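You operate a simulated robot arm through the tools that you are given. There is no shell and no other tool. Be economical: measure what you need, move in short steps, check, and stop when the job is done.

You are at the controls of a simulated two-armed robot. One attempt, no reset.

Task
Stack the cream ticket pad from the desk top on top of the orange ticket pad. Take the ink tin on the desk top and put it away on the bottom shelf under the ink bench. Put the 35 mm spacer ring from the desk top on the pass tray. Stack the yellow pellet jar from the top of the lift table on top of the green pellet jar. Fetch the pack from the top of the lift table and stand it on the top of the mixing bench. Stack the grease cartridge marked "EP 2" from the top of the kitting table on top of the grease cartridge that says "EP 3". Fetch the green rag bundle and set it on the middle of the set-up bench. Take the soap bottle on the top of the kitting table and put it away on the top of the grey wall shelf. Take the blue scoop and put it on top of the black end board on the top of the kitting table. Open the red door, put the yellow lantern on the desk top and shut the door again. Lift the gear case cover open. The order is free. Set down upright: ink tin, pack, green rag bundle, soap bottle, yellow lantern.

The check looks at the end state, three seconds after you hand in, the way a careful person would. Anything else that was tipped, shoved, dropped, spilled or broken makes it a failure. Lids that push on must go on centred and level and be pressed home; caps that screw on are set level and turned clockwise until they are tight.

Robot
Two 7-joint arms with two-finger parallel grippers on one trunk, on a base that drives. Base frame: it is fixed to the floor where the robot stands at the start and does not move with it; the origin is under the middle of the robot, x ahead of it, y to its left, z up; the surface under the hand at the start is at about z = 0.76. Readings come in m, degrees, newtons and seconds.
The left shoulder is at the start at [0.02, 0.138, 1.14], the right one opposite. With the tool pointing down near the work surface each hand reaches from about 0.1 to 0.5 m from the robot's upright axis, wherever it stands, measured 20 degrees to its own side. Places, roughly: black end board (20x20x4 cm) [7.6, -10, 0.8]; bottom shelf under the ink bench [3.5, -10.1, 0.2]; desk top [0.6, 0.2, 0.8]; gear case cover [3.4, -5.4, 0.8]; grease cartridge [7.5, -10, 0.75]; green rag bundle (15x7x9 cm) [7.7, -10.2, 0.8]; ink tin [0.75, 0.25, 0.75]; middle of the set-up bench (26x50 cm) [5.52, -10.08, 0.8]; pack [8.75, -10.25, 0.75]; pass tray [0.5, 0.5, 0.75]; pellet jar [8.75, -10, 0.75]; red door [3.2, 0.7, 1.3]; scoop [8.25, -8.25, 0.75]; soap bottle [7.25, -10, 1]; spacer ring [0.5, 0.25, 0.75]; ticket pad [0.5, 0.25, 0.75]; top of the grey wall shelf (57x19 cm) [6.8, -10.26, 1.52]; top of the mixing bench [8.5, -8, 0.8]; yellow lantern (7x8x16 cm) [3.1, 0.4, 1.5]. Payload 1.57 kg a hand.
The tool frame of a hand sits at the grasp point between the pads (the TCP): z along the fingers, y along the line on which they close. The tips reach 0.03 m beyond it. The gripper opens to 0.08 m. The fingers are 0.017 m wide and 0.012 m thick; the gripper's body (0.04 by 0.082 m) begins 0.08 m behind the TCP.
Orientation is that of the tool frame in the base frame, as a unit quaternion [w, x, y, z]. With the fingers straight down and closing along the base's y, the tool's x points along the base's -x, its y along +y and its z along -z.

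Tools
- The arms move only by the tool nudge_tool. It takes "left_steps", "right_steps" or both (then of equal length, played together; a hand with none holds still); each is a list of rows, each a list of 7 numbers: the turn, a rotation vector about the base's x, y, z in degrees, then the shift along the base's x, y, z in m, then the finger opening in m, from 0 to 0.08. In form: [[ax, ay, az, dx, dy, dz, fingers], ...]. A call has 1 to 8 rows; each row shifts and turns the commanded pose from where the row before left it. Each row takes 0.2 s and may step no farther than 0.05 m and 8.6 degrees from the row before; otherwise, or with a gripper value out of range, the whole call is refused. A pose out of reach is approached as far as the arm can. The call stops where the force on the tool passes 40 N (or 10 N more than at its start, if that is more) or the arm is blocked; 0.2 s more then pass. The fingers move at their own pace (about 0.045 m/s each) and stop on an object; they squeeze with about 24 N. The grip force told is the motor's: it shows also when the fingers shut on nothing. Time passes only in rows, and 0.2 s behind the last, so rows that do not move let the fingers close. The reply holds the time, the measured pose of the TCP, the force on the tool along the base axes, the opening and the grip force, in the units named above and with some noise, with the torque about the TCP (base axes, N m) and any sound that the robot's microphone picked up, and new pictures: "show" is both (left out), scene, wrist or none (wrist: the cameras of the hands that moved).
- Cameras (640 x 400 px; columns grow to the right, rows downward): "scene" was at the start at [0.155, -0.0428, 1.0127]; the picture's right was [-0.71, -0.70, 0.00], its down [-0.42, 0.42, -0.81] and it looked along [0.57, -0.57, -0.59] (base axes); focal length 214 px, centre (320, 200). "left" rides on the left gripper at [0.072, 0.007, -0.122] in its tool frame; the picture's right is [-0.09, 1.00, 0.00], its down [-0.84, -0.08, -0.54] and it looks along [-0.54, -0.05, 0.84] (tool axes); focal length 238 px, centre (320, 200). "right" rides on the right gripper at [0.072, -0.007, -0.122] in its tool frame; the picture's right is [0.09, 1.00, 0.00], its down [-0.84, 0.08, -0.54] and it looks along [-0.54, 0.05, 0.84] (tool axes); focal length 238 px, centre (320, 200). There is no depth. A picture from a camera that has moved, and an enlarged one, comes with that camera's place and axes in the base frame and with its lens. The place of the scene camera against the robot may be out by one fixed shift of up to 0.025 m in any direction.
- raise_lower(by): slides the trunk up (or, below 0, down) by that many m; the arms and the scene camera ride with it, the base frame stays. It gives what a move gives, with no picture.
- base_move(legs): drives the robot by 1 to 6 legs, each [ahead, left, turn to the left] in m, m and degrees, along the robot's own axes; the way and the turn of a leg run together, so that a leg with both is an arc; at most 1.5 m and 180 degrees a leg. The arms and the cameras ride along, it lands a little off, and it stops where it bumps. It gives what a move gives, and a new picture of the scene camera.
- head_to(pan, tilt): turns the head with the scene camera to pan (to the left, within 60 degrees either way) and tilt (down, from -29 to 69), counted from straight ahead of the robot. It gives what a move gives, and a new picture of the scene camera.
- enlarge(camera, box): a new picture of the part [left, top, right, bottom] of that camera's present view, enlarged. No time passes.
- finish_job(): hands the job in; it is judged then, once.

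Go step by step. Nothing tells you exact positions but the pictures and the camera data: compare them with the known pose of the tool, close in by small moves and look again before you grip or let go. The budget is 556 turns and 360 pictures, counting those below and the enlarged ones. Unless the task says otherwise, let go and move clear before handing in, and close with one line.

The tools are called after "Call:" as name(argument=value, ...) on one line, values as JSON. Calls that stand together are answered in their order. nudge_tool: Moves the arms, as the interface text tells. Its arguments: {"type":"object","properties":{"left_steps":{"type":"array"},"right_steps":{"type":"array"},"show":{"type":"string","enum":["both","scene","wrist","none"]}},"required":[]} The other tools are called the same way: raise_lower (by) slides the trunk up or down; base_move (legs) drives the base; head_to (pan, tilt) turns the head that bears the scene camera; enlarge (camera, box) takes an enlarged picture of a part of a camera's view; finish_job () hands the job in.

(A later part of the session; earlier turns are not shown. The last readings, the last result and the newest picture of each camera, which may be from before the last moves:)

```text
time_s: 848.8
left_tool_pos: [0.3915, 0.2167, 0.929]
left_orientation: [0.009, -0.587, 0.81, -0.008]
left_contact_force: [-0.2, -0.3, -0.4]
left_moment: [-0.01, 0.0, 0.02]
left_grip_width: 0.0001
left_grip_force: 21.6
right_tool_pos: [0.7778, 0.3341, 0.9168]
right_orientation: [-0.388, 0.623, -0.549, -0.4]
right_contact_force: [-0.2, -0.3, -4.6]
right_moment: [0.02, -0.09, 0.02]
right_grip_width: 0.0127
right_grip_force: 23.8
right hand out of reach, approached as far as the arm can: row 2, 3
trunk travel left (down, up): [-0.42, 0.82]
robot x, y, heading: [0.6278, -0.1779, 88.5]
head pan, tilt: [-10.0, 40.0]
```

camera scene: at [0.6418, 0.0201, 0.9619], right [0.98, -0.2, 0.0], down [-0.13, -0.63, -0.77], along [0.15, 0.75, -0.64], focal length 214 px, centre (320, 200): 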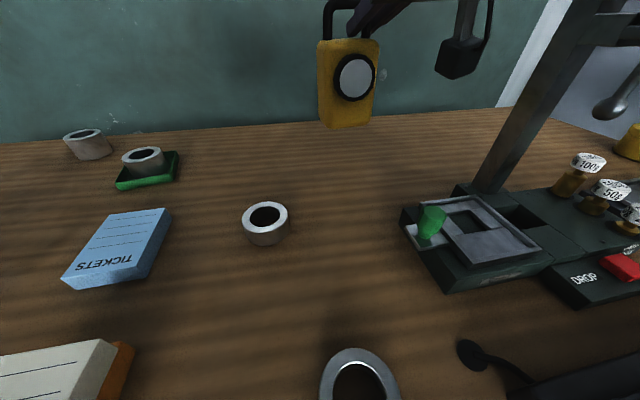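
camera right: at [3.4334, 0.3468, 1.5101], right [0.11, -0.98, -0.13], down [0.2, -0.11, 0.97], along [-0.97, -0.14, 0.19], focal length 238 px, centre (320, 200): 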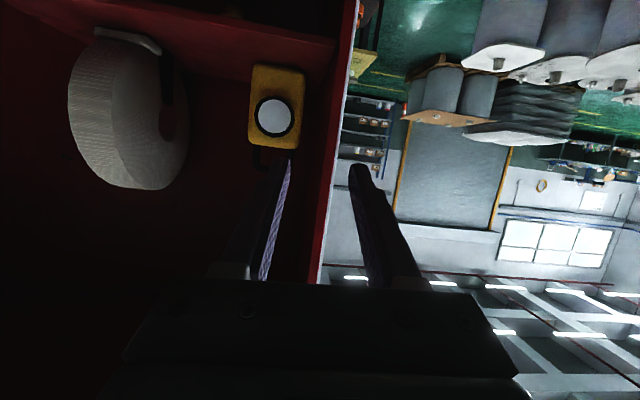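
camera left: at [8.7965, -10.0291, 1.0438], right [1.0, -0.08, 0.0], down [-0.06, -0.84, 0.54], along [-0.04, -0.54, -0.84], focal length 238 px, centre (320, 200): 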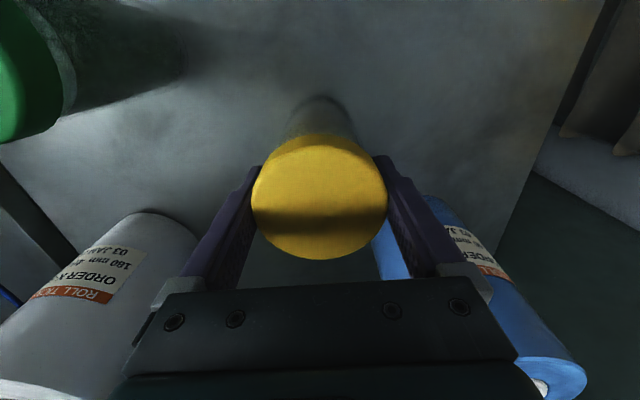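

The arm is at its limit, so I lower with the trunk in small steps.

Call:
raise_lower(by=-0.01)

Call:
raise_lower(by=-0.006)

```text
time_s: 849.4
left_tool_pos: [0.3908, 0.2178, 0.9184]
left_orientation: [0.009, -0.586, 0.81, -0.007]
left_contact_force: [-0.1, -0.8, -0.1]
left_moment: [-0.02, 0.02, -0.02]
left_grip_width: 0.0
left_grip_force: 21.7
right_tool_pos: [0.7783, 0.3344, 0.906]
right_orientation: [-0.388, 0.623, -0.549, -0.399]
right_contact_force: [0.1, 0.4, -4.2]
right_moment: [-0.01, -0.09, -0.02]
right_grip_width: 0.013
right_grip_force: 23.6
trunk travel left (down, up): [-0.41, 0.83]
robot x, y, heading: [0.6314, -0.182, 88.7]
head pan, tilt: [-10.0, 40.0]
```

```text
time_s: 849.9
left_tool_pos: [0.392, 0.2182, 0.9129]
left_orientation: [0.008, -0.586, 0.81, -0.008]
left_contact_force: [0.4, 0.3, 1.0]
left_moment: [0.04, 0.01, -0.02]
left_grip_width: 0.0
left_grip_force: 21.3
right_tool_pos: [0.7772, 0.3339, 0.9003]
right_orientation: [-0.388, 0.624, -0.549, -0.399]
right_contact_force: [-0.2, 0.1, -4.7]
right_moment: [-0.03, -0.05, -0.01]
right_grip_width: 0.013
right_grip_force: 23.9
trunk travel left (down, up): [-0.404, 0.836]
robot x, y, heading: [0.6284, -0.1835, 88.3]
head pan, tilt: [-10.0, 40.0]
```

Call:
raise_lower(by=-0.005)

Call:
raise_lower(by=-0.004)

```text
time_s: 850.5
left_tool_pos: [0.391, 0.2175, 0.9075]
left_orientation: [0.009, -0.586, 0.81, -0.008]
left_contact_force: [0.0, 0.2, 0.5]
left_moment: [0.0, 0.01, -0.01]
left_grip_width: 0.0
left_grip_force: 21.7
right_tool_pos: [0.7778, 0.3343, 0.8956]
right_orientation: [-0.388, 0.623, -0.549, -0.399]
right_contact_force: [0.2, 0.4, -3.6]
right_moment: [0.01, -0.09, -0.01]
right_grip_width: 0.013
right_grip_force: 23.9
trunk travel left (down, up): [-0.399, 0.841]
robot x, y, heading: [0.6303, -0.1818, 88.5]
head pan, tilt: [-10.0, 40.0]
```

```text
time_s: 851.0
left_tool_pos: [0.3925, 0.2184, 0.9027]
left_orientation: [0.009, -0.586, 0.81, -0.008]
left_contact_force: [-0.9, -0.6, -0.4]
left_moment: [-0.03, 0.02, 0.01]
left_grip_width: 0.0
left_grip_force: 21.2
right_tool_pos: [0.7776, 0.3346, 0.8899]
right_orientation: [-0.388, 0.624, -0.548, -0.4]
right_contact_force: [0.6, -1.7, 1.3]
right_moment: [0.02, 0.08, 0.03]
right_grip_width: 0.0128
right_grip_force: 24.0
trunk travel left (down, up): [-0.395, 0.845]
robot x, y, heading: [0.6285, -0.183, 88.4]
head pan, tilt: [-10.0, 40.0]
```

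Contact. I settle 3 mm more, open the fingers, and back out.

Call:
raise_lower(by=-0.003)

Call:
nudge_tool(right_steps=[[0, 0, 0, 0, 0, 0, 0.03], [0, 0, 0, 0, 0, 0, 0.036], [0, 0, 0, 0, 0, 0, 0.036], [0, 0, 0, 0, 0, 0, 0.036]], show="scene")

```text
time_s: 851.5
left_tool_pos: [0.393, 0.2201, 0.9005]
left_orientation: [0.011, -0.586, 0.81, -0.009]
left_contact_force: [0.2, 0.4, -0.2]
left_moment: [-0.01, 0.03, 0.0]
left_grip_width: 0.0001
left_grip_force: 22.0
right_tool_pos: [0.779, 0.3352, 0.8903]
right_orientation: [-0.39, 0.622, -0.548, -0.4]
right_contact_force: [5.5, -4.0, 14.5]
right_moment: [0.04, 0.38, 0.08]
right_grip_width: 0.0127
right_grip_force: 24.7
trunk travel left (down, up): [-0.392, 0.848]
robot x, y, heading: [0.6331, -0.1827, 88.5]
head pan, tilt: [-10.0, 40.0]
```

```text
time_s: 852.5
left_tool_pos: [0.3939, 0.2211, 0.901]
left_orientation: [0.011, -0.586, 0.81, -0.008]
left_contact_force: [0.6, -0.6, -0.7]
left_moment: [0.01, -0.01, 0.02]
left_grip_width: 0.0
left_grip_force: 21.1
right_tool_pos: [0.7793, 0.3366, 0.8905]
right_orientation: [-0.39, 0.622, -0.548, -0.4]
right_contact_force: [5.8, -3.1, 19.9]
right_moment: [0.4, 0.25, -0.11]
right_grip_width: 0.03
right_grip_force: 0.1
trunk travel left (down, up): [-0.392, 0.848]
robot x, y, heading: [0.6307, -0.1845, 88.5]
head pan, tilt: [-10.0, 40.0]
camera scene: at [0.6437, 0.022, 0.8843], right [0.98, -0.2, 0.0], down [-0.13, -0.63, -0.77], along [0.15, 0.75, -0.64], focal length 214 px, centre (320, 200)
```

scene: 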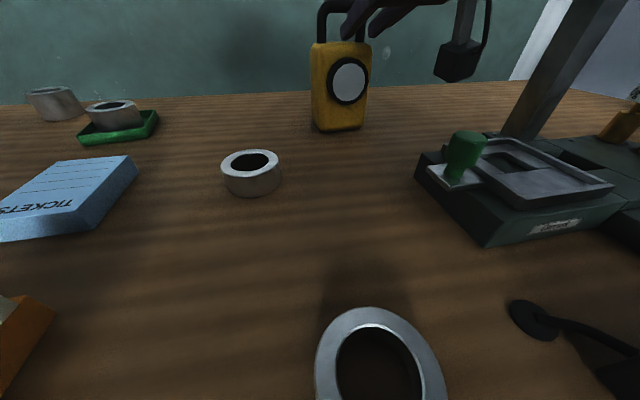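

The lantern stands on the desk. I relieve the finger pressing on its top by 6 mm, then back out.

Call:
raise_lower(by=0.006)

Call:
nudge_tool(right_steps=[[0, 0, 0, 0, 0, 0, 0.034], [0, 0, 0, 0, 0, 0, 0.034]], show="none")

```text
time_s: 853.1
left_tool_pos: [0.392, 0.218, 0.9064]
left_orientation: [0.009, -0.585, 0.811, -0.007]
left_contact_force: [0.0, 0.9, 0.5]
left_moment: [-0.01, 0.01, 0.01]
left_grip_width: 0.0
left_grip_force: 20.9
right_tool_pos: [0.7768, 0.3341, 0.8916]
right_orientation: [-0.387, 0.624, -0.55, -0.398]
right_contact_force: [-0.3, 0.3, -2.8]
right_moment: [0.01, -0.1, 0.0]
right_grip_width: 0.0363
right_grip_force: 0.8
trunk travel left (down, up): [-0.398, 0.842]
robot x, y, heading: [0.6295, -0.1817, 88.5]
head pan, tilt: [-10.0, 40.0]
```

```text
time_s: 853.7
left_tool_pos: [0.3911, 0.2181, 0.9062]
left_orientation: [0.008, -0.586, 0.81, -0.008]
left_contact_force: [-0.1, -0.1, -0.5]
left_moment: [-0.01, 0.02, 0.01]
left_grip_width: 0.0
left_grip_force: 21.0
right_tool_pos: [0.7779, 0.3327, 0.8925]
right_orientation: [-0.387, 0.624, -0.549, -0.399]
right_contact_force: [-0.4, 0.0, -3.1]
right_moment: [0.04, -0.06, 0.01]
right_grip_width: 0.0343
right_grip_force: 0.0
trunk travel left (down, up): [-0.398, 0.842]
robot x, y, heading: [0.6271, -0.184, 88.3]
head pan, tilt: [-10.0, 40.0]
```

Now the bar rests on the finger; I go down 3 mm to sit between.

Call:
raise_lower(by=-0.0035)

```text
time_s: 854.2
left_tool_pos: [0.3925, 0.2178, 0.9031]
left_orientation: [0.01, -0.587, 0.81, -0.008]
left_contact_force: [-0.4, 0.4, -0.3]
left_moment: [0.0, 0.03, 0.03]
left_grip_width: 0.0
left_grip_force: 21.4
right_tool_pos: [0.7776, 0.3341, 0.8903]
right_orientation: [-0.388, 0.623, -0.548, -0.4]
right_contact_force: [0.1, -0.4, -1.4]
right_moment: [-0.01, -0.01, 0.03]
right_grip_width: 0.0335
right_grip_force: 0.1
trunk travel left (down, up): [-0.394, 0.846]
robot x, y, heading: [0.6271, -0.1792, 88.4]
head pan, tilt: [-10.0, 40.0]
```

Call:
raise_lower(by=-0.0015)

Call:
nudge_tool(right_steps=[[0, 0, 0, 0, -0.012, 0.0047, 0.034], [0, 0, 0, 0, -0.015, 0.0059, 0.034], [0, 0, 0, 0, -0.02, 0.0078, 0.034], [0, 0, 0, 0, -0.02, 0.0078, 0.034], [0, 0, 0, 0, -0.02, 0.0078, 0.034], [0, 0, 0, 0, -0.02, 0.0078, 0.034]], show="scene")

```text
time_s: 854.7
left_tool_pos: [0.3919, 0.2191, 0.9012]
left_orientation: [0.01, -0.586, 0.81, -0.007]
left_contact_force: [0.1, 0.2, 0.4]
left_moment: [-0.02, -0.02, 0.04]
left_grip_width: 0.0001
left_grip_force: 21.1
right_tool_pos: [0.7783, 0.3358, 0.8883]
right_orientation: [-0.388, 0.623, -0.548, -0.401]
right_contact_force: [1.2, -1.3, 6.9]
right_moment: [0.13, 0.11, 0.02]
right_grip_width: 0.0334
right_grip_force: 0.1
trunk travel left (down, up): [-0.393, 0.847]
robot x, y, heading: [0.6297, -0.1799, 88.5]
head pan, tilt: [-10.0, 40.0]
```

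```text
time_s: 856.1
left_tool_pos: [0.3918, 0.2179, 0.9002]
left_orientation: [0.009, -0.587, 0.81, -0.008]
left_contact_force: [0.3, 0.4, 0.7]
left_moment: [0.0, 0.02, 0.03]
left_grip_width: 0.0001
left_grip_force: 21.1
right_tool_pos: [0.778, 0.2264, 0.9313]
right_orientation: [-0.389, 0.623, -0.548, -0.4]
right_contact_force: [0.6, -0.8, -3.7]
right_moment: [-0.02, -0.06, 0.01]
right_grip_width: 0.0341
right_grip_force: 0.2
trunk travel left (down, up): [-0.393, 0.847]
robot x, y, heading: [0.6291, -0.1857, 88.6]
head pan, tilt: [-10.0, 40.0]
camera scene: at [0.6419, 0.0198, 0.8848], right [0.98, -0.2, 0.0], down [-0.13, -0.63, -0.77], along [0.15, 0.75, -0.64], focal length 214 px, centre (320, 200)
```

scene: 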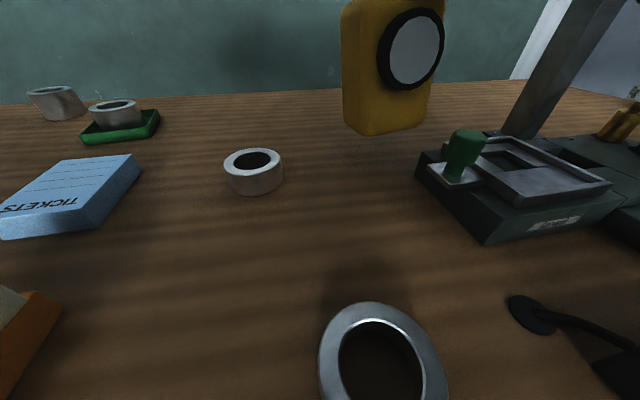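

The lantern was dragged along by its handle. I carry it back to y≈0.33 and set it down again.

Call:
nudge_tool(right_steps=[[0, 0, 0, 0, 0.027, 0.0, 0.034], [0, 0, 0, 0, 0.027, 0.0, 0.034], [0, 0, 0, 0, 0.027, 0.0, 0.034], [0, 0, 0, 0, 0.02, 0.0, 0.034], [0, 0, 0, 0, 0, -0.02, 0.034], [0, 0, 0, 0, 0, -0.012, 0.034], [0, 0, 0, 0, 0, 0, 0.034]], show="none")

```text
time_s: 857.7
left_tool_pos: [0.3927, 0.2176, 0.9021]
left_orientation: [0.009, -0.586, 0.81, -0.008]
left_contact_force: [-0.7, 0.3, 0.4]
left_moment: [-0.04, 0.0, 0.0]
left_grip_width: 0.0
left_grip_force: 21.0
right_tool_pos: [0.7785, 0.3297, 0.9004]
right_orientation: [-0.388, 0.624, -0.547, -0.401]
right_contact_force: [0.4, 0.9, -3.7]
right_moment: [-0.01, -0.11, 0.01]
right_grip_width: 0.0341
right_grip_force: 0.3
trunk travel left (down, up): [-0.393, 0.847]
robot x, y, heading: [0.6287, -0.1854, 88.4]
head pan, tilt: [-10.0, 40.0]
```

Call:
raise_lower(by=-0.0105)

Call:
nudge_tool(right_steps=[[5, 0, 0, 0, 0, 0, 0.034], [5, 0, 0, 0, 0, 0, 0.034], [5, 0, 0, 0, 0, 0, 0.034], [5, 0, 0, 0, 0, 0, 0.034], [0, 0, 0, 0, 0, 0, 0.034]], show="none")

```text
time_s: 858.3
left_tool_pos: [0.392, 0.2192, 0.891]
left_orientation: [0.009, -0.586, 0.81, -0.008]
left_contact_force: [0.2, -0.2, -0.4]
left_moment: [-0.03, 0.01, 0.0]
left_grip_width: 0.0
left_grip_force: 21.2
right_tool_pos: [0.7782, 0.3286, 0.8914]
right_orientation: [-0.389, 0.623, -0.547, -0.401]
right_contact_force: [0.4, 0.5, 3.1]
right_moment: [0.08, 0.07, 0.05]
right_grip_width: 0.0341
right_grip_force: 0.1
trunk travel left (down, up): [-0.382, 0.858]
robot x, y, heading: [0.6272, -0.1822, 88.4]
head pan, tilt: [-10.0, 40.0]
```

```text
time_s: 859.5
left_tool_pos: [0.3903, 0.2186, 0.8908]
left_orientation: [0.009, -0.586, 0.811, -0.008]
left_contact_force: [-0.1, -0.1, -0.9]
left_moment: [-0.02, 0.04, -0.02]
left_grip_width: 0.0001
left_grip_force: 21.5
right_tool_pos: [0.7777, 0.3294, 0.891]
right_orientation: [-0.389, 0.623, -0.547, -0.402]
right_contact_force: [-0.4, -1.7, 9.4]
right_moment: [0.14, 0.17, 0.07]
right_grip_width: 0.0336
right_grip_force: 0.0
right hand out of reach, approached as far as the arm can: row 1, 2, 3, 4
trunk travel left (down, up): [-0.382, 0.858]
robot x, y, heading: [0.6309, -0.1781, 88.4]
head pan, tilt: [-10.0, 40.0]
```

I hang it on the finger again, bring the base 8 cm nearer so the arm can level out, and level the hand.

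Call:
raise_lower(by=0.025)

Call:
base_move(legs=[[0.08, 0, 0]])

Call:
nudge_tool(right_steps=[[0, 0, 0, 0, -0.02, 0, 0.034], [0, 0, 0, 0, -0.02, 0, 0.034], [0, 0, 0, 0, -0.02, 0, 0.034], [0, 0, 0, 0, -0.02, 0, 0.034], [5, 0, 0, 0, 0, 0, 0.034], [5, 0, 0, 0, 0, 0, 0.034], [5, 0, 0, 0, 0, 0, 0.034], [5, 0, 0, 0, 0, 0, 0.034]], show="none")

```text
time_s: 860.2
left_tool_pos: [0.3918, 0.218, 0.9158]
left_orientation: [0.009, -0.586, 0.81, -0.008]
left_contact_force: [0.5, -0.3, 0.5]
left_moment: [0.0, 0.01, 0.02]
left_grip_width: 0.0001
left_grip_force: 20.9
right_tool_pos: [0.778, 0.3288, 0.914]
right_orientation: [-0.389, 0.623, -0.549, -0.399]
right_contact_force: [-0.9, 0.1, -3.0]
right_moment: [-0.02, -0.04, -0.01]
right_grip_width: 0.0342
right_grip_force: 0.0
trunk travel left (down, up): [-0.407, 0.833]
robot x, y, heading: [0.6315, -0.185, 88.6]
head pan, tilt: [-10.0, 40.0]
```

```text
time_s: 861.2
left_tool_pos: [0.402, 0.2642, 0.9126]
left_orientation: [0.01, -0.579, 0.815, -0.013]
left_contact_force: [0.0, 0.4, 0.8]
left_moment: [-0.01, -0.09, 0.05]
left_grip_width: 0.0
left_grip_force: 21.0
right_tool_pos: [0.781, 0.3711, 0.9721]
right_orientation: [-0.414, 0.6, -0.524, -0.441]
right_contact_force: [1.2, 4.9, -30.3]
right_moment: [2.88, 0.3, 0.16]
right_grip_width: 0.034
right_grip_force: 0.4
trunk travel left (down, up): [-0.407, 0.833]
robot x, y, heading: [0.627, -0.1303, 87.5]
head pan, tilt: [-10.0, 40.0]
stopped in leg 1: the force on the tool passed its limit at 60 N (the readings are from after the stop); the commanded pose is now the measured one
camera scene: at [0.6503, 0.0622, 0.8995], right [0.98, -0.22, 0.01], down [-0.13, -0.63, -0.76], along [0.17, 0.74, -0.65], focal length 214 px, centre (320, 200)
```

scene: 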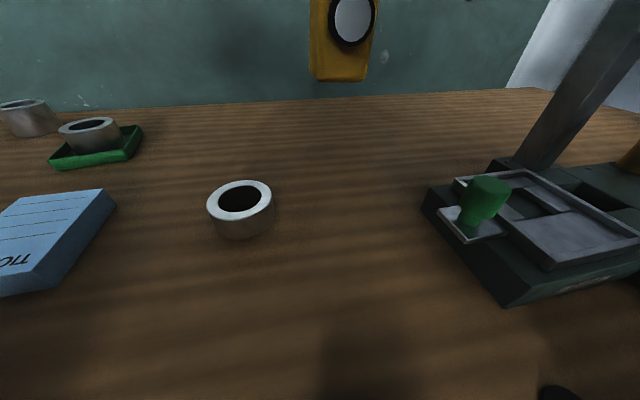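

```text
time_s: 862.5
left_tool_pos: [0.396, 0.2747, 0.9173]
left_orientation: [0.009, -0.581, 0.814, -0.008]
left_contact_force: [-0.3, -0.8, 0.4]
left_moment: [0.01, -0.01, -0.01]
left_grip_width: 0.0
left_grip_force: 21.1
right_tool_pos: [0.8096, 0.2885, 0.8948]
right_orientation: [0.373, -0.585, 0.61, 0.383]
right_contact_force: [1.4, 1.1, 17.2]
right_moment: [0.47, 0.41, -0.11]
right_grip_width: 0.0327
right_grip_force: 0.0
right hand out of reach, approached as far as the arm can: row 3, 4, 5, 6
trunk travel left (down, up): [-0.407, 0.833]
robot x, y, heading: [0.6242, -0.1289, 87.8]
head pan, tilt: [-10.0, 40.0]
stopped in row 6 (right hand): the force on the tool passed its limit at 70 N (the readings are from after the stop); the commanded pose is now the measured one
```

Something touched. I look at the situation before moving on.

Call:
head_to(pan=-20, tilt=30)

```text
time_s: 863.2
left_tool_pos: [0.3967, 0.2765, 0.916]
left_orientation: [0.01, -0.581, 0.814, -0.007]
left_contact_force: [-0.3, -0.1, -0.8]
left_moment: [0.03, 0.0, -0.01]
left_grip_width: 0.0
left_grip_force: 21.3
right_tool_pos: [0.8102, 0.2883, 0.8958]
right_orientation: [0.373, -0.587, 0.608, 0.383]
right_contact_force: [3.4, 1.8, 22.8]
right_moment: [0.58, 0.61, -0.13]
right_grip_width: 0.0321
right_grip_force: 0.1
trunk travel left (down, up): [-0.407, 0.833]
robot x, y, heading: [0.6285, -0.1285, 87.9]
head pan, tilt: [-20.0, 30.0]
camera scene: at [0.6609, 0.0762, 0.9153], right [0.93, -0.38, 0.0], down [-0.19, -0.46, -0.87], along [0.33, 0.8, -0.5], focal length 214 px, centre (320, 200)
```

scene: 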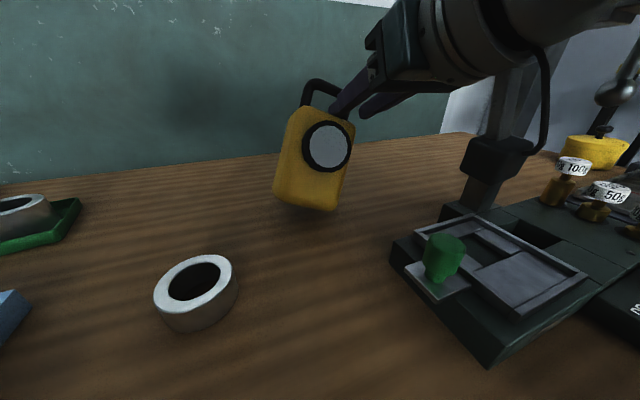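

The lantern hangs tilted with a corner on the desk, and my wrist camera is near the balance's column. I raise, move left away from the column, and level the hand.

Call:
raise_lower(by=0.07)

Call:
nudge_tool(right_steps=[[0, 0, 0, -0.025, 0, 0, 0.034], [0, 0, 0, -0.03, 0, 0, 0.034], [5, 0, 0, -0.01, 0, 0, 0.034], [5, 0, 0, 0, 0, 0, 0.034], [5, 0, 0, 0, 0, 0, 0.034], [5, 0, 0, 0, 0, 0, 0.034], [4, 0, 0, 0, 0, 0, 0.034], [0, 0, 0, 0, 0, 0, 0.034]], show="none")

```text
time_s: 864.3
left_tool_pos: [0.3953, 0.274, 0.9855]
left_orientation: [0.009, -0.581, 0.814, -0.008]
left_contact_force: [-0.8, 0.2, 0.1]
left_moment: [0.0, 0.01, -0.02]
left_grip_width: 0.0
left_grip_force: 21.4
right_tool_pos: [0.8091, 0.2842, 0.9597]
right_orientation: [0.369, -0.589, 0.612, 0.379]
right_contact_force: [1.0, 0.0, -4.2]
right_moment: [-0.08, -0.08, 0.0]
right_grip_width: 0.0335
right_grip_force: 0.1
trunk travel left (down, up): [-0.477, 0.763]
robot x, y, heading: [0.6267, -0.1277, 88.1]
head pan, tilt: [-20.0, 30.0]
```

```text
time_s: 864.8
left_tool_pos: [0.3959, 0.2746, 0.9859]
left_orientation: [0.008, -0.582, 0.813, -0.008]
left_contact_force: [0.2, 0.3, -0.5]
left_moment: [-0.02, 0.01, 0.0]
left_grip_width: 0.0002
left_grip_force: 21.2
right_tool_pos: [0.8508, 0.2704, 0.9177]
right_orientation: [0.352, -0.533, 0.698, 0.325]
right_contact_force: [-0.3, -0.1, -0.3]
right_moment: [0.01, 0.0, -0.04]
right_grip_width: 0.0338
right_grip_force: 0.0
trunk travel left (down, up): [-0.477, 0.763]
robot x, y, heading: [0.6271, -0.1278, 87.8]
head pan, tilt: [-20.0, 30.0]
stopped in row 2 (right hand): the arm was blocked; the commanded pose is now the measured one
```

Call:
enlarge(camera="scene", box=[0, 0, 640, 400])

```text
1.00 times, centred on (320, 200) of scene (not enlarged: the box is as wide or as high as the picture)
camera zoom: at [0.6596, 0.0741, 0.9849], right [0.93, -0.38, 0.0], down [-0.19, -0.46, -0.87], along [0.33, 0.8, -0.5], focal length 214 px, centre (320, 200)
```

zoom: 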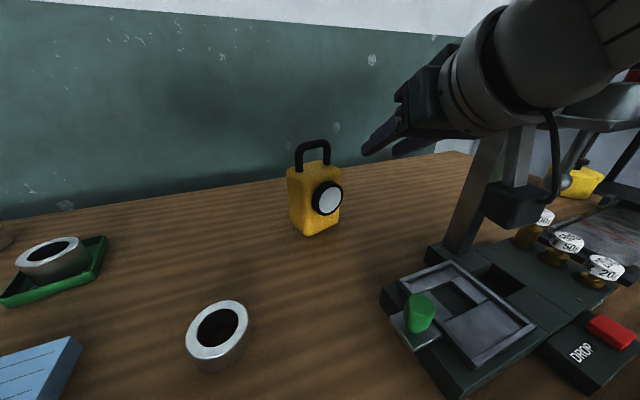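

The lantern now stands upright on the desk, released. I raise the hand straight up, clear of the balance, and back away.

Call:
raise_lower(by=0.3)

Call:
base_move(legs=[[-0.48, 0, 0]])

```text
time_s: 867.8
left_tool_pos: [0.3948, 0.2734, 1.2868]
left_orientation: [0.008, -0.581, 0.814, -0.007]
left_contact_force: [0.1, -0.1, -0.2]
left_moment: [0.03, 0.03, 0.0]
left_grip_width: 0.0
left_grip_force: 21.2
right_tool_pos: [0.8509, 0.2705, 1.2176]
right_orientation: [0.352, -0.534, 0.696, 0.327]
right_contact_force: [0.4, 0.0, -0.5]
right_moment: [-0.03, 0.01, 0.0]
right_grip_width: 0.0338
right_grip_force: 0.2
trunk travel left (down, up): [-0.777, 0.463]
robot x, y, heading: [0.6285, -0.1291, 87.8]
head pan, tilt: [-20.0, 30.0]
```

```text
time_s: 870.6
left_tool_pos: [0.377, -0.1992, 1.2861]
left_orientation: [0.008, -0.581, 0.814, -0.008]
left_contact_force: [-0.7, -0.3, 0.5]
left_moment: [0.0, 0.01, -0.01]
left_grip_width: 0.0
left_grip_force: 21.1
right_tool_pos: [0.8327, -0.2028, 1.2175]
right_orientation: [0.352, -0.533, 0.697, 0.326]
right_contact_force: [0.8, 0.1, -0.5]
right_moment: [0.02, -0.04, 0.0]
right_grip_width: 0.0339
right_grip_force: 0.0
trunk travel left (down, up): [-0.777, 0.463]
robot x, y, heading: [0.6096, -0.5992, 87.5]
head pan, tilt: [-20.0, 30.0]
camera scene: at [0.6416, -0.4001, 1.2848], right [0.93, -0.38, 0.0], down [-0.19, -0.46, -0.87], along [0.33, 0.8, -0.5], focal length 214 px, centre (320, 200)
```

scene: 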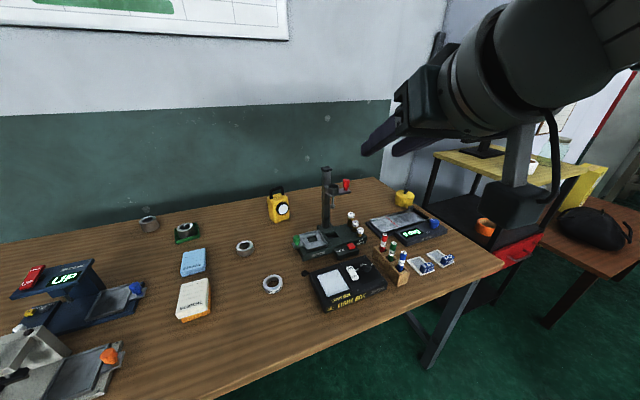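

The desk is in order. Now I return to shut the door: back along the corridor to the cabinet.

Call:
raise_lower(by=0.08)

Call:
base_move(legs=[[0, 0, -87.5], [0.7, 0, 0], [0.7, 0.05, 0], [0.5, 0.15, 0], [0.4, 0.13, 0], [0.45, 0.15, 0]])

```text
time_s: 871.8
left_tool_pos: [0.3772, -0.1991, 1.3665]
left_orientation: [0.009, -0.581, 0.814, -0.007]
left_contact_force: [-0.4, -0.9, -0.1]
left_moment: [0.01, 0.04, -0.01]
left_grip_width: 0.0001
left_grip_force: 20.7
right_tool_pos: [0.8324, -0.2043, 1.2959]
right_orientation: [0.352, -0.534, 0.697, 0.325]
right_contact_force: [-0.4, -0.6, -1.0]
right_moment: [-0.04, 0.0, -0.01]
right_grip_width: 0.034
right_grip_force: 0.0
trunk travel left (down, up): [-0.857, 0.383]
robot x, y, heading: [0.6066, -0.603, 87.5]
head pan, tilt: [-20.0, 30.0]
```

```text
time_s: 889.2
left_tool_pos: [3.6221, 0.1573, 1.3656]
left_orientation: [0.004, 0.132, 0.991, -0.012]
left_contact_force: [-0.5, 0.2, 0.3]
left_moment: [0.0, -0.01, 0.02]
left_grip_width: 0.0003
left_grip_force: 21.1
right_tool_pos: [3.6456, -0.2977, 1.2956]
right_orientation: [0.479, 0.088, 0.873, -0.004]
right_contact_force: [-0.2, 0.0, 0.0]
right_moment: [0.0, 0.0, 0.0]
right_grip_width: 0.0338
right_grip_force: 0.1
trunk travel left (down, up): [-0.857, 0.383]
robot x, y, heading: [3.2309, -0.099, 1.7]
head pan, tilt: [-20.0, 30.0]
stopped in leg 6: the robot was blocked; the commanded pose is now the measured one
camera scene: at [3.4127, -0.1083, 1.3645], right [-0.32, -0.95, 0.0], down [-0.47, 0.16, -0.87], along [0.82, -0.27, -0.5], focal length 214 px, centre (320, 200)
```

scene: 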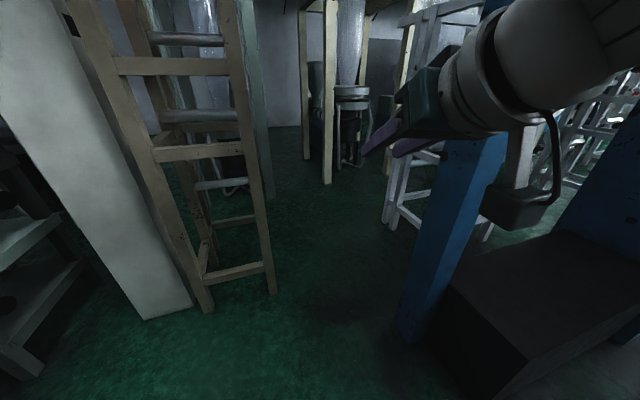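

I ease away from the cabinet corner, go east, then turn north and swing the left hand against the open door's outer face.

Call:
base_move(legs=[[0.25, -0.05, 0], [0.33, 0.0, 0], [0, 0, 88.3], [0, -0.26, 0], [0.58, 0, 0], [0, 0, 40]])

```text
time_s: 898.0
left_tool_pos: [3.7886, 0.2603, 1.3657]
left_orientation: [0.007, -0.601, 0.799, -0.006]
left_contact_force: [0.1, 0.4, -0.2]
left_moment: [0.03, -0.01, -0.01]
left_grip_width: 0.0
left_grip_force: 21.3
right_tool_pos: [4.2422, 0.2792, 1.2961]
right_orientation: [0.344, -0.55, 0.683, 0.335]
right_contact_force: [-1.0, -0.6, -0.4]
right_moment: [-0.02, -0.03, -0.01]
right_grip_width: 0.0341
right_grip_force: 0.1
trunk travel left (down, up): [-0.857, 0.383]
robot x, y, heading: [4.0408, -0.1295, 90.4]
head pan, tilt: [-20.0, 30.0]
stopped in leg 4: the robot was blocked; the commanded pose is now the measured one
camera scene: at [4.0634, 0.0736, 1.3641], right [0.94, -0.33, 0.0], down [-0.17, -0.47, -0.87], along [0.29, 0.82, -0.5], focal length 214 px, centre (320, 200)
```

scene: 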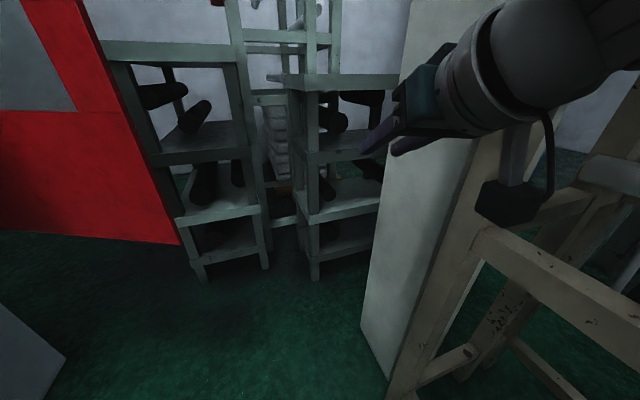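

I bring the left hand nearer the centre line so it passes outside the door's edge, then go north, swing left and push the door shut.

Call:
nudge_tool(left_steps=[[0, 0, 0, 0.045, 0, 0, 0.0], [0, 0, 0, 0.045, 0, 0, 0.0], [0, 0, 0, 0.04, 0, 0, 0.0], [0, 0, 0, 0, 0, 0, 0.0]], show="none")

Call:
base_move(legs=[[0.56, 0, 0], [0, 0, 49.5], [0.059, 0.2266, 0], [0.1286, 0.1843, 0], [0.035, 0.03, 0]])

```text
time_s: 899.0
left_tool_pos: [3.9188, 0.2603, 1.3649]
left_orientation: [0.006, -0.601, 0.799, -0.006]
left_contact_force: [-0.1, 0.9, -0.5]
left_moment: [-0.01, -0.02, -0.03]
left_grip_width: 0.0
left_grip_force: 21.7
right_tool_pos: [4.2423, 0.2804, 1.2973]
right_orientation: [0.343, -0.549, 0.684, 0.335]
right_contact_force: [0.0, 1.0, 0.5]
right_moment: [-0.02, 0.01, 0.05]
right_grip_width: 0.0343
right_grip_force: 0.0
trunk travel left (down, up): [-0.857, 0.383]
robot x, y, heading: [4.0432, -0.1333, 90.5]
head pan, tilt: [-20.0, 30.0]
```

```text
time_s: 901.8
left_tool_pos: [3.9286, 0.7556, 1.3678]
left_orientation: [0.011, -0.585, 0.811, -0.002]
left_contact_force: [-0.7, -0.4, -0.9]
left_moment: [-0.01, 0.03, 0.02]
left_grip_width: 0.0
left_grip_force: 21.3
right_tool_pos: [4.242, 0.778, 1.2949]
right_orientation: [0.344, -0.55, 0.684, 0.334]
right_contact_force: [0.5, 0.3, 0.4]
right_moment: [0.0, 0.03, 0.04]
right_grip_width: 0.0341
right_grip_force: 0.1
trunk travel left (down, up): [-0.857, 0.383]
robot x, y, heading: [4.0362, 0.3658, 90.6]
head pan, tilt: [-20.0, 30.0]
stopped in leg 1: the robot was blocked; the commanded pose is now the measured one
camera scene: at [4.0623, 0.5725, 1.3647], right [0.94, -0.33, 0.0], down [-0.17, -0.47, -0.87], along [0.29, 0.82, -0.5], focal length 214 px, centre (320, 200)
```

scene: 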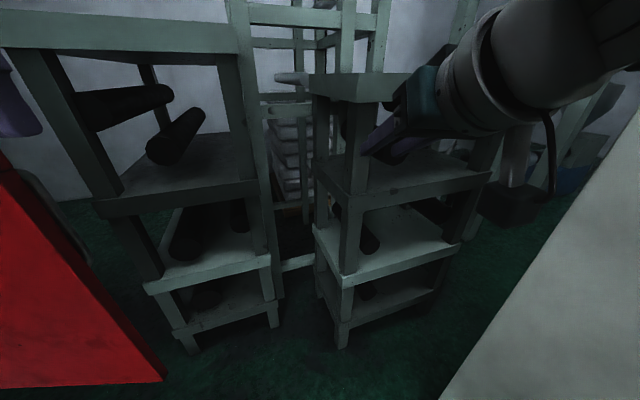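

The hand is already outside the door's edge. I rotate left to sweep the door and push on along its closing arc.

Call:
base_move(legs=[[0, 0, 45], [0.043, 0.2386, 0], [0.12, 0.2032, 0], [0.025, 0.025, 0]])

```text
time_s: 903.4
left_tool_pos: [3.7753, 0.6913, 1.3692]
left_orientation: [-0.008, 0.72, -0.694, -0.002]
left_contact_force: [0.0, -0.9, -0.3]
left_moment: [0.0, -0.01, -0.01]
left_grip_width: 0.0001
left_grip_force: 21.3
right_tool_pos: [4.0622, 0.8211, 1.296]
right_orientation: [-0.278, 0.661, -0.576, -0.392]
right_contact_force: [0.1, 0.0, -0.2]
right_moment: [0.01, -0.02, 0.01]
right_grip_width: 0.0341
right_grip_force: 0.0
trunk travel left (down, up): [-0.857, 0.383]
robot x, y, heading: [4.0159, 0.3656, 110.7]
head pan, tilt: [-20.0, 30.0]
stopped in leg 1: the robot was blocked; the commanded pose is now the measured one
camera scene: at [3.9717, 0.5692, 1.3652], right [1.0, 0.01, -0.01], down [0.0, -0.5, -0.87], along [-0.02, 0.87, -0.5], focal length 214 px, centre (320, 200)
```

scene: 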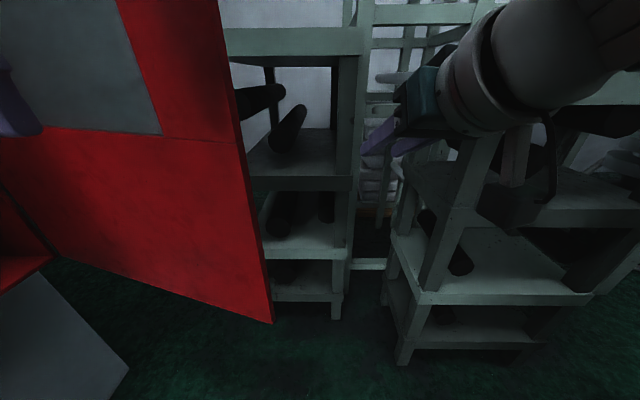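

The door is between my hand and its outside, so I go over its top: raise everything above the door (top ≈1.72), reach across, and hook it from outside.

Call:
raise_lower(by=0.38)

Call:
nudge_tool(left_steps=[[0, 0, 0, 0, 0, 0.045, 0.0], [0, 0, 0, 0, 0, 0.045, 0.0], [0, 0, 0, 0, 0, 0.045, 0.0], [0, 0, 0, 0, 0, 0, 0.0]], show="none")

Call:
base_move(legs=[[0.21, -0.08, 0]])

```text
time_s: 907.1
left_tool_pos: [3.7748, 0.6909, 1.7494]
left_orientation: [-0.008, 0.72, -0.694, -0.003]
left_contact_force: [-0.4, -0.1, -1.0]
left_moment: [-0.01, -0.02, -0.01]
left_grip_width: 0.0
left_grip_force: 21.5
right_tool_pos: [4.0616, 0.8203, 1.6768]
right_orientation: [-0.278, 0.66, -0.578, -0.392]
right_contact_force: [-0.4, -0.8, 1.1]
right_moment: [-0.03, -0.03, -0.03]
right_grip_width: 0.0338
right_grip_force: 0.1
trunk travel left (down, up): [-1.237, 0.003]
robot x, y, heading: [4.0177, 0.3651, 110.8]
head pan, tilt: [-20.0, 30.0]
```

```text
time_s: 907.7
left_tool_pos: [3.7764, 0.6754, 1.7472]
left_orientation: [0.043, 0.72, -0.683, 0.112]
left_contact_force: [-0.2, 0.2, -0.4]
left_moment: [-0.04, -0.02, 0.03]
left_grip_width: 0.0
left_grip_force: 20.7
right_tool_pos: [4.0633, 0.8197, 1.6802]
right_orientation: [-0.281, 0.661, -0.577, -0.389]
right_contact_force: [-0.8, 0.2, 0.2]
right_moment: [-0.01, -0.01, -0.03]
right_grip_width: 0.0341
right_grip_force: 0.1
trunk travel left (down, up): [-1.237, 0.003]
robot x, y, heading: [4.0154, 0.3658, 110.7]
head pan, tilt: [-20.0, 30.0]
stopped in row 3 (left hand): the arm was blocked; the commanded pose is now the measured one
```

```text
time_s: 909.4
left_tool_pos: [3.7753, 0.8973, 1.7431]
left_orientation: [0.042, 0.721, -0.683, 0.113]
left_contact_force: [0.1, 0.5, -0.2]
left_moment: [0.01, 0.01, -0.04]
left_grip_width: 0.0
left_grip_force: 20.9
right_tool_pos: [4.0648, 1.0414, 1.6765]
right_orientation: [-0.281, 0.661, -0.577, -0.39]
right_contact_force: [0.3, 0.0, 0.1]
right_moment: [-0.04, -0.02, 0.0]
right_grip_width: 0.0338
right_grip_force: 0.1
trunk travel left (down, up): [-1.237, 0.003]
robot x, y, heading: [4.015, 0.5866, 110.8]
head pan, tilt: [-20.0, 30.0]
camera scene: at [3.9726, 0.7901, 1.7448], right [1.0, 0.01, 0.0], down [0.01, -0.5, -0.87], along [-0.01, 0.87, -0.5], focal length 214 px, centre (320, 200)
```

scene: 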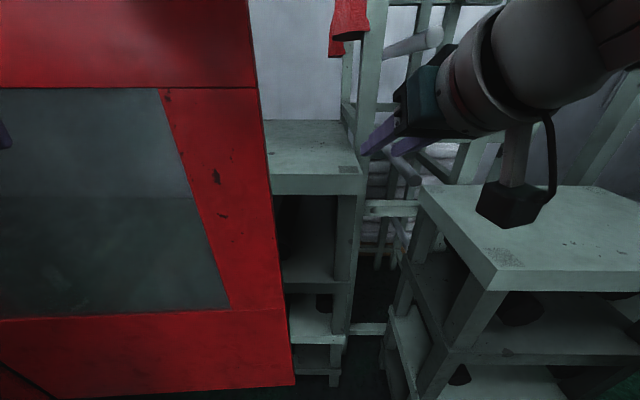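

The door is taller than I thought and was pushed fully open. I go round its edge: east, north, then rotate left so that my hands come down on its outer face.

Call:
base_move(legs=[[-0.101, -0.2665, 0], [0.2927, -0.111, 0], [0, 0, 80]])

```text
time_s: 914.6
left_tool_pos: [3.9635, 1.0776, 1.7434]
left_orientation: [0.014, 0.845, -0.521, 0.123]
left_contact_force: [-0.2, 0.2, -0.2]
left_moment: [-0.02, -0.01, -0.02]
left_grip_width: 0.0
left_grip_force: 21.7
right_tool_pos: [4.1555, 1.3274, 1.6776]
right_orientation: [-0.19, 0.77, -0.42, -0.44]
right_contact_force: [0.2, 0.0, -0.2]
right_moment: [0.04, 0.01, -0.01]
right_grip_width: 0.0342
right_grip_force: 0.1
trunk travel left (down, up): [-1.237, 0.003]
robot x, y, heading: [4.3031, 0.8921, 136.0]
head pan, tilt: [-20.0, 30.0]
stopped in leg 3: the force on the tool passed its limit at 75 N (the readings are from after the stop); the commanded pose is now the measured one
camera scene: at [4.1868, 1.0653, 1.7448], right [0.9, 0.44, 0.0], down [0.22, -0.45, -0.87], along [-0.38, 0.78, -0.5], focal length 214 px, centre (320, 200)
```

scene: 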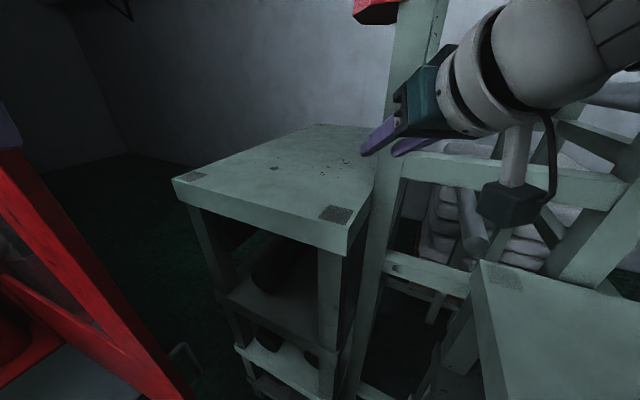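

Right fingertips met the scaffold post. I shift slightly south-west, continue turning so the right hand lands on the door's outer face, and start pushing.

Call:
base_move(legs=[[-0.041, 0.0856, 0], [0, 0, 44], [0.073, 0.273, 0], [0.2315, 0.254, 0]])

```text
time_s: 915.4
left_tool_pos: [3.9644, 1.0653, 1.7433]
left_orientation: [0.011, 0.838, -0.531, 0.125]
left_contact_force: [-0.5, 0.4, -0.3]
left_moment: [-0.01, -0.01, -0.01]
left_grip_width: 0.0
left_grip_force: 21.5
right_tool_pos: [4.1515, 1.3127, 1.6766]
right_orientation: [-0.19, 0.771, -0.42, -0.439]
right_contact_force: [-0.8, 0.0, -0.1]
right_moment: [-0.06, -0.02, 0.0]
right_grip_width: 0.0338
right_grip_force: 0.1
trunk travel left (down, up): [-1.237, 0.003]
robot x, y, heading: [4.3009, 0.8805, 135.7]
head pan, tilt: [-20.0, 30.0]
stopped in leg 1: the force on the tool passed its limit at 58 N (the readings are from after the stop); the commanded pose is now the measured one
camera scene: at [4.1825, 1.051, 1.7448], right [0.9, 0.44, 0.0], down [0.22, -0.45, -0.87], along [-0.38, 0.78, -0.5], focal length 214 px, centre (320, 200)
```

scene: 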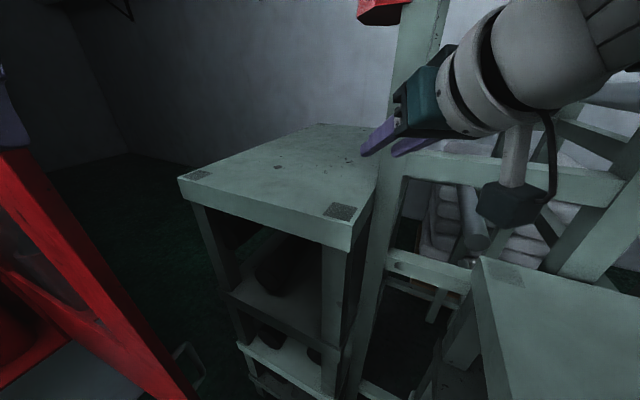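

The left hand sits just inside the edge. I retract the right hand, shift north then west so the left hand is on the outer side, rotate and push south.

Call:
nudge_tool(right_steps=[[0, 0, 0, 0.01, -0.04, 0, 0.0], [0, 0, 0, 0.01, -0.04, 0, 0.0], [0, 0, 0, 0, -0.04, 0, 0.0]], show="none")

Call:
base_move(legs=[[0.0698, -0.0716, 0], [0.05, 0.045, 0], [0, 0, 20], [-0.061, 0.137, 0]])

```text
time_s: 916.3
left_tool_pos: [3.9648, 1.0648, 1.7449]
left_orientation: [0.012, 0.839, -0.53, 0.125]
left_contact_force: [0.5, 0.3, 0.0]
left_moment: [-0.02, -0.02, -0.01]
left_grip_width: 0.0001
left_grip_force: 21.2
right_tool_pos: [4.1792, 1.2615, 1.6692]
right_orientation: [-0.249, 0.715, -0.496, -0.425]
right_contact_force: [-0.1, 1.3, 0.1]
right_moment: [0.0, 0.01, -0.02]
right_grip_width: 0.0001
right_grip_force: 21.0
right hand out of reach, approached as far as the arm can: row 2, 3
trunk travel left (down, up): [-1.237, 0.003]
robot x, y, heading: [4.2994, 0.8798, 135.5]
head pan, tilt: [-20.0, 30.0]
stopped in row 3 (right hand): the arm was blocked; the commanded pose is now the measured one
```

```text
time_s: 920.1
left_tool_pos: [3.8561, 0.8928, 1.7436]
left_orientation: [-0.01, 0.918, -0.377, 0.125]
left_contact_force: [0.3, -0.3, 0.4]
left_moment: [0.03, 0.0, -0.03]
left_grip_width: 0.0
left_grip_force: 21.0
right_tool_pos: [3.9905, 1.15, 1.6668]
right_orientation: [-0.174, 0.79, -0.365, -0.46]
right_contact_force: [0.1, 0.6, 0.7]
right_moment: [0.03, 0.01, -0.03]
right_grip_width: 0.0
right_grip_force: 21.7
trunk travel left (down, up): [-1.237, 0.003]
robot x, y, heading: [4.2293, 0.8323, 155.8]
head pan, tilt: [-20.0, 30.0]
camera scene: at [4.0672, 0.9495, 1.74], right [0.63, 0.78, 0.0], down [0.42, -0.34, -0.84], along [-0.65, 0.53, -0.55], focal length 214 px, centre (320, 200)
```

scene: 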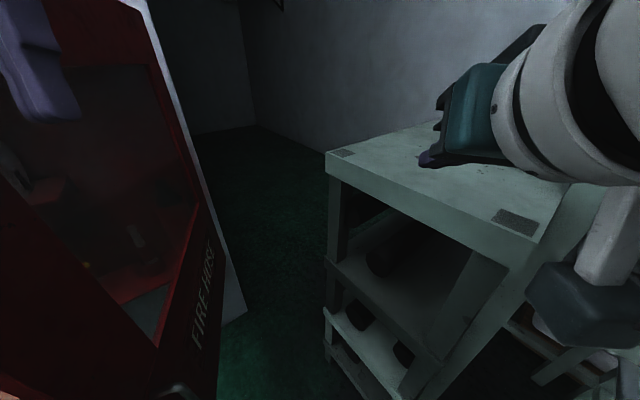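

Now I am on the outer side and the door is swinging shut. I keep pushing along the arc until it closes.

Call:
base_move(legs=[[-0.0066, 0.2317, 0], [0.1025, 0.2719, 0], [0.1794, 0.1837, 0], [0.07, 0.045, 0]])

```text
time_s: 925.6
left_tool_pos: [3.2594, 0.3581, 1.746]
left_orientation: [-0.007, 0.916, -0.378, 0.137]
left_contact_force: [2.9, 0.0, -1.8]
left_moment: [0.07, 0.25, 0.1]
left_grip_width: 0.0
left_grip_force: 21.0
right_tool_pos: [3.3869, 0.6185, 1.6669]
right_orientation: [-0.172, 0.792, -0.364, -0.459]
right_contact_force: [0.4, 0.7, -0.6]
right_moment: [0.06, -0.02, 0.01]
right_grip_width: 0.0
right_grip_force: 20.9
trunk travel left (down, up): [-1.237, 0.003]
robot x, y, heading: [3.6285, 0.299, 156.3]
head pan, tilt: [-20.0, 30.0]
stopped in leg 4: the force on the tool passed its limit at 180 N (the readings are from after the stop); the commanded pose is now the measured one
camera scene: at [3.4639, 0.4188, 1.7431], right [0.64, 0.77, 0.0], down [0.4, -0.33, -0.86], along [-0.66, 0.55, -0.52], focal length 214 px, centre (320, 200)
```

scene: 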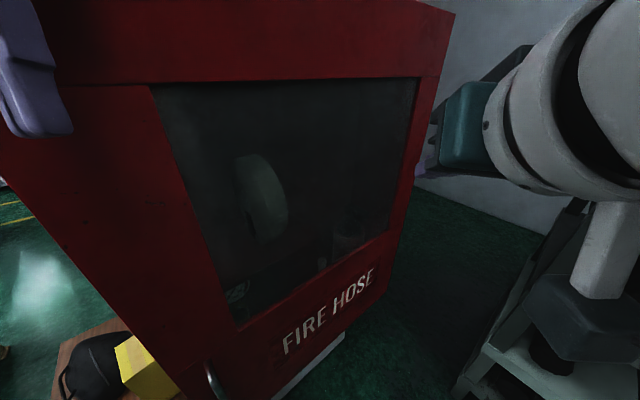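

The door hit its stop. I back off and check that it is shut.

Call:
base_move(legs=[[-0.2, -0.09, 0], [0, 0, 20]])

Call:
head_to(pan=0, tilt=25)

```text
time_s: 928.4
left_tool_pos: [3.4838, 0.2273, 1.7454]
left_orientation: [-0.031, 0.968, -0.212, 0.133]
left_contact_force: [0.4, 0.0, 0.1]
left_moment: [-0.01, 0.0, 0.03]
left_grip_width: 0.0
left_grip_force: 21.6
right_tool_pos: [3.5118, 0.5152, 1.6679]
right_orientation: [-0.09, 0.843, -0.22, -0.483]
right_contact_force: [0.1, 0.2, -0.9]
right_moment: [-0.01, 0.01, 0.01]
right_grip_width: 0.0
right_grip_force: 21.3
trunk travel left (down, up): [-1.237, 0.003]
robot x, y, heading: [3.8482, 0.3029, 176.1]
head pan, tilt: [-20.0, 30.0]
camera scene: at [3.6598, 0.356, 1.7436], right [0.33, 0.94, 0.0], down [0.48, -0.17, -0.86], along [-0.81, 0.28, -0.51], focal length 214 px, centre (320, 200)
```

scene: 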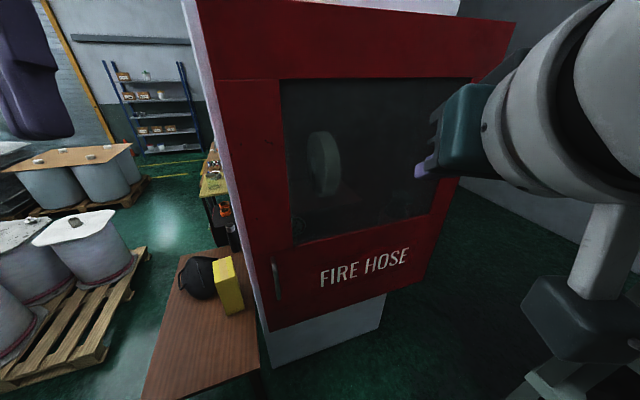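

```text
time_s: 929.2
left_tool_pos: [3.4833, 0.2264, 1.745]
left_orientation: [-0.031, 0.968, -0.212, 0.133]
left_contact_force: [0.4, 0.3, -0.1]
left_moment: [-0.02, 0.01, 0.01]
left_grip_width: 0.0001
left_grip_force: 21.2
right_tool_pos: [3.5124, 0.5136, 1.6668]
right_orientation: [-0.09, 0.843, -0.22, -0.483]
right_contact_force: [0.2, -0.5, -0.1]
right_moment: [0.0, 0.01, 0.02]
right_grip_width: 0.0
right_grip_force: 21.7
trunk travel left (down, up): [-1.237, 0.003]
robot x, y, heading: [3.8545, 0.2997, 176.2]
head pan, tilt: [0.0, 25.0]
camera scene: at [3.6529, 0.3324, 1.7527], right [0.07, 1.0, 0.0], down [0.42, -0.03, -0.91], along [-0.9, 0.06, -0.42], focal length 214 px, centre (320, 200)
```

scene: 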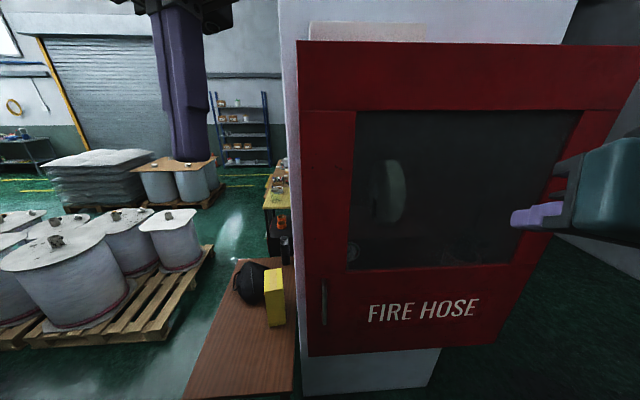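

Call:
enlarge(camera="scene", box=[270, 30, 400, 130])

Call:
enlarge(camera="scene", box=[280, 260, 400, 370])

```text
4.00 times, centred on (335, 80) of scene
camera zoom: at [3.6529, 0.3324, 1.7527], right [0.07, 1.0, 0.0], down [0.42, -0.03, -0.91], along [-0.9, 0.06, -0.42], focal length 858 px, centre (260, 680)
```

zoom: 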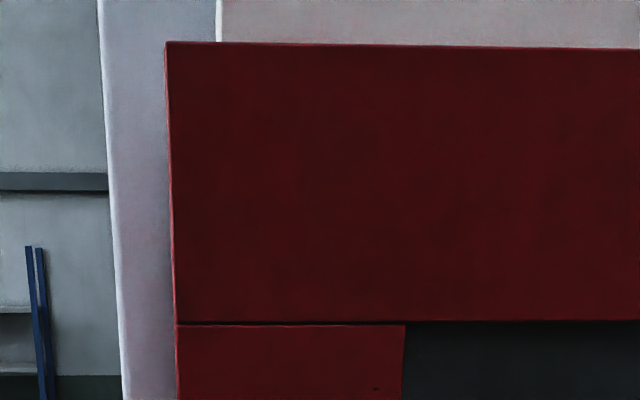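

```text
3.64 times, centred on (340, 315) of scene
camera zoom: at [3.6529, 0.3324, 1.7527], right [0.07, 1.0, 0.0], down [0.42, -0.03, -0.91], along [-0.9, 0.06, -0.42], focal length 780 px, centre (247, -218)
```

zoom: 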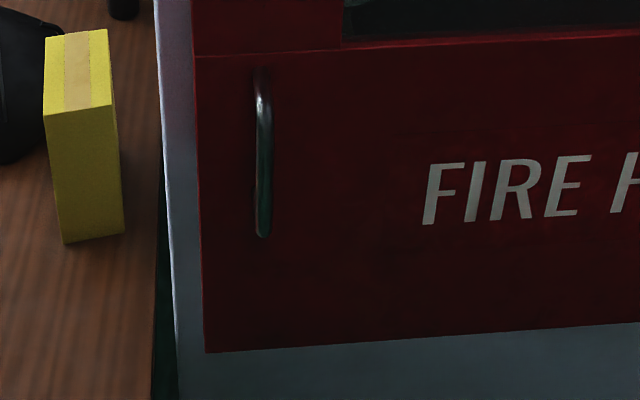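

It looks shut; to be sure I press once more squarely on the handle-side stile.

Call:
base_move(legs=[[0, -0.16, 0], [0.2, 0, 0], [0.08, 0, 0]])

```text
time_s: 932.4
left_tool_pos: [3.2646, 0.4035, 1.7476]
left_orientation: [-0.028, 0.963, -0.221, 0.15]
left_contact_force: [8.6, -2.5, -0.5]
left_moment: [0.27, 0.8, 0.19]
left_grip_width: 0.0003
left_grip_force: 21.4
right_tool_pos: [3.2858, 0.6925, 1.6674]
right_orientation: [-0.09, 0.843, -0.22, -0.483]
right_contact_force: [-0.1, 0.2, 0.0]
right_moment: [0.0, 0.04, -0.01]
right_grip_width: 0.0
right_grip_force: 21.0
trunk travel left (down, up): [-1.237, 0.003]
robot x, y, heading: [3.6233, 0.4798, 176.3]
head pan, tilt: [0.0, 25.0]
stopped in leg 3: the force on the tool passed its limit at 284 N (the readings are from after the stop); the commanded pose is now the measured one
camera scene: at [3.4256, 0.5105, 1.7527], right [0.07, 1.0, 0.0], down [0.42, -0.03, -0.91], along [-0.9, 0.06, -0.42], focal length 214 px, centre (320, 200)
```

scene: 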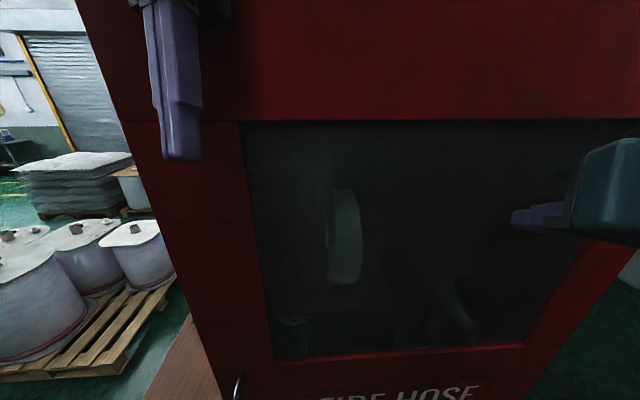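

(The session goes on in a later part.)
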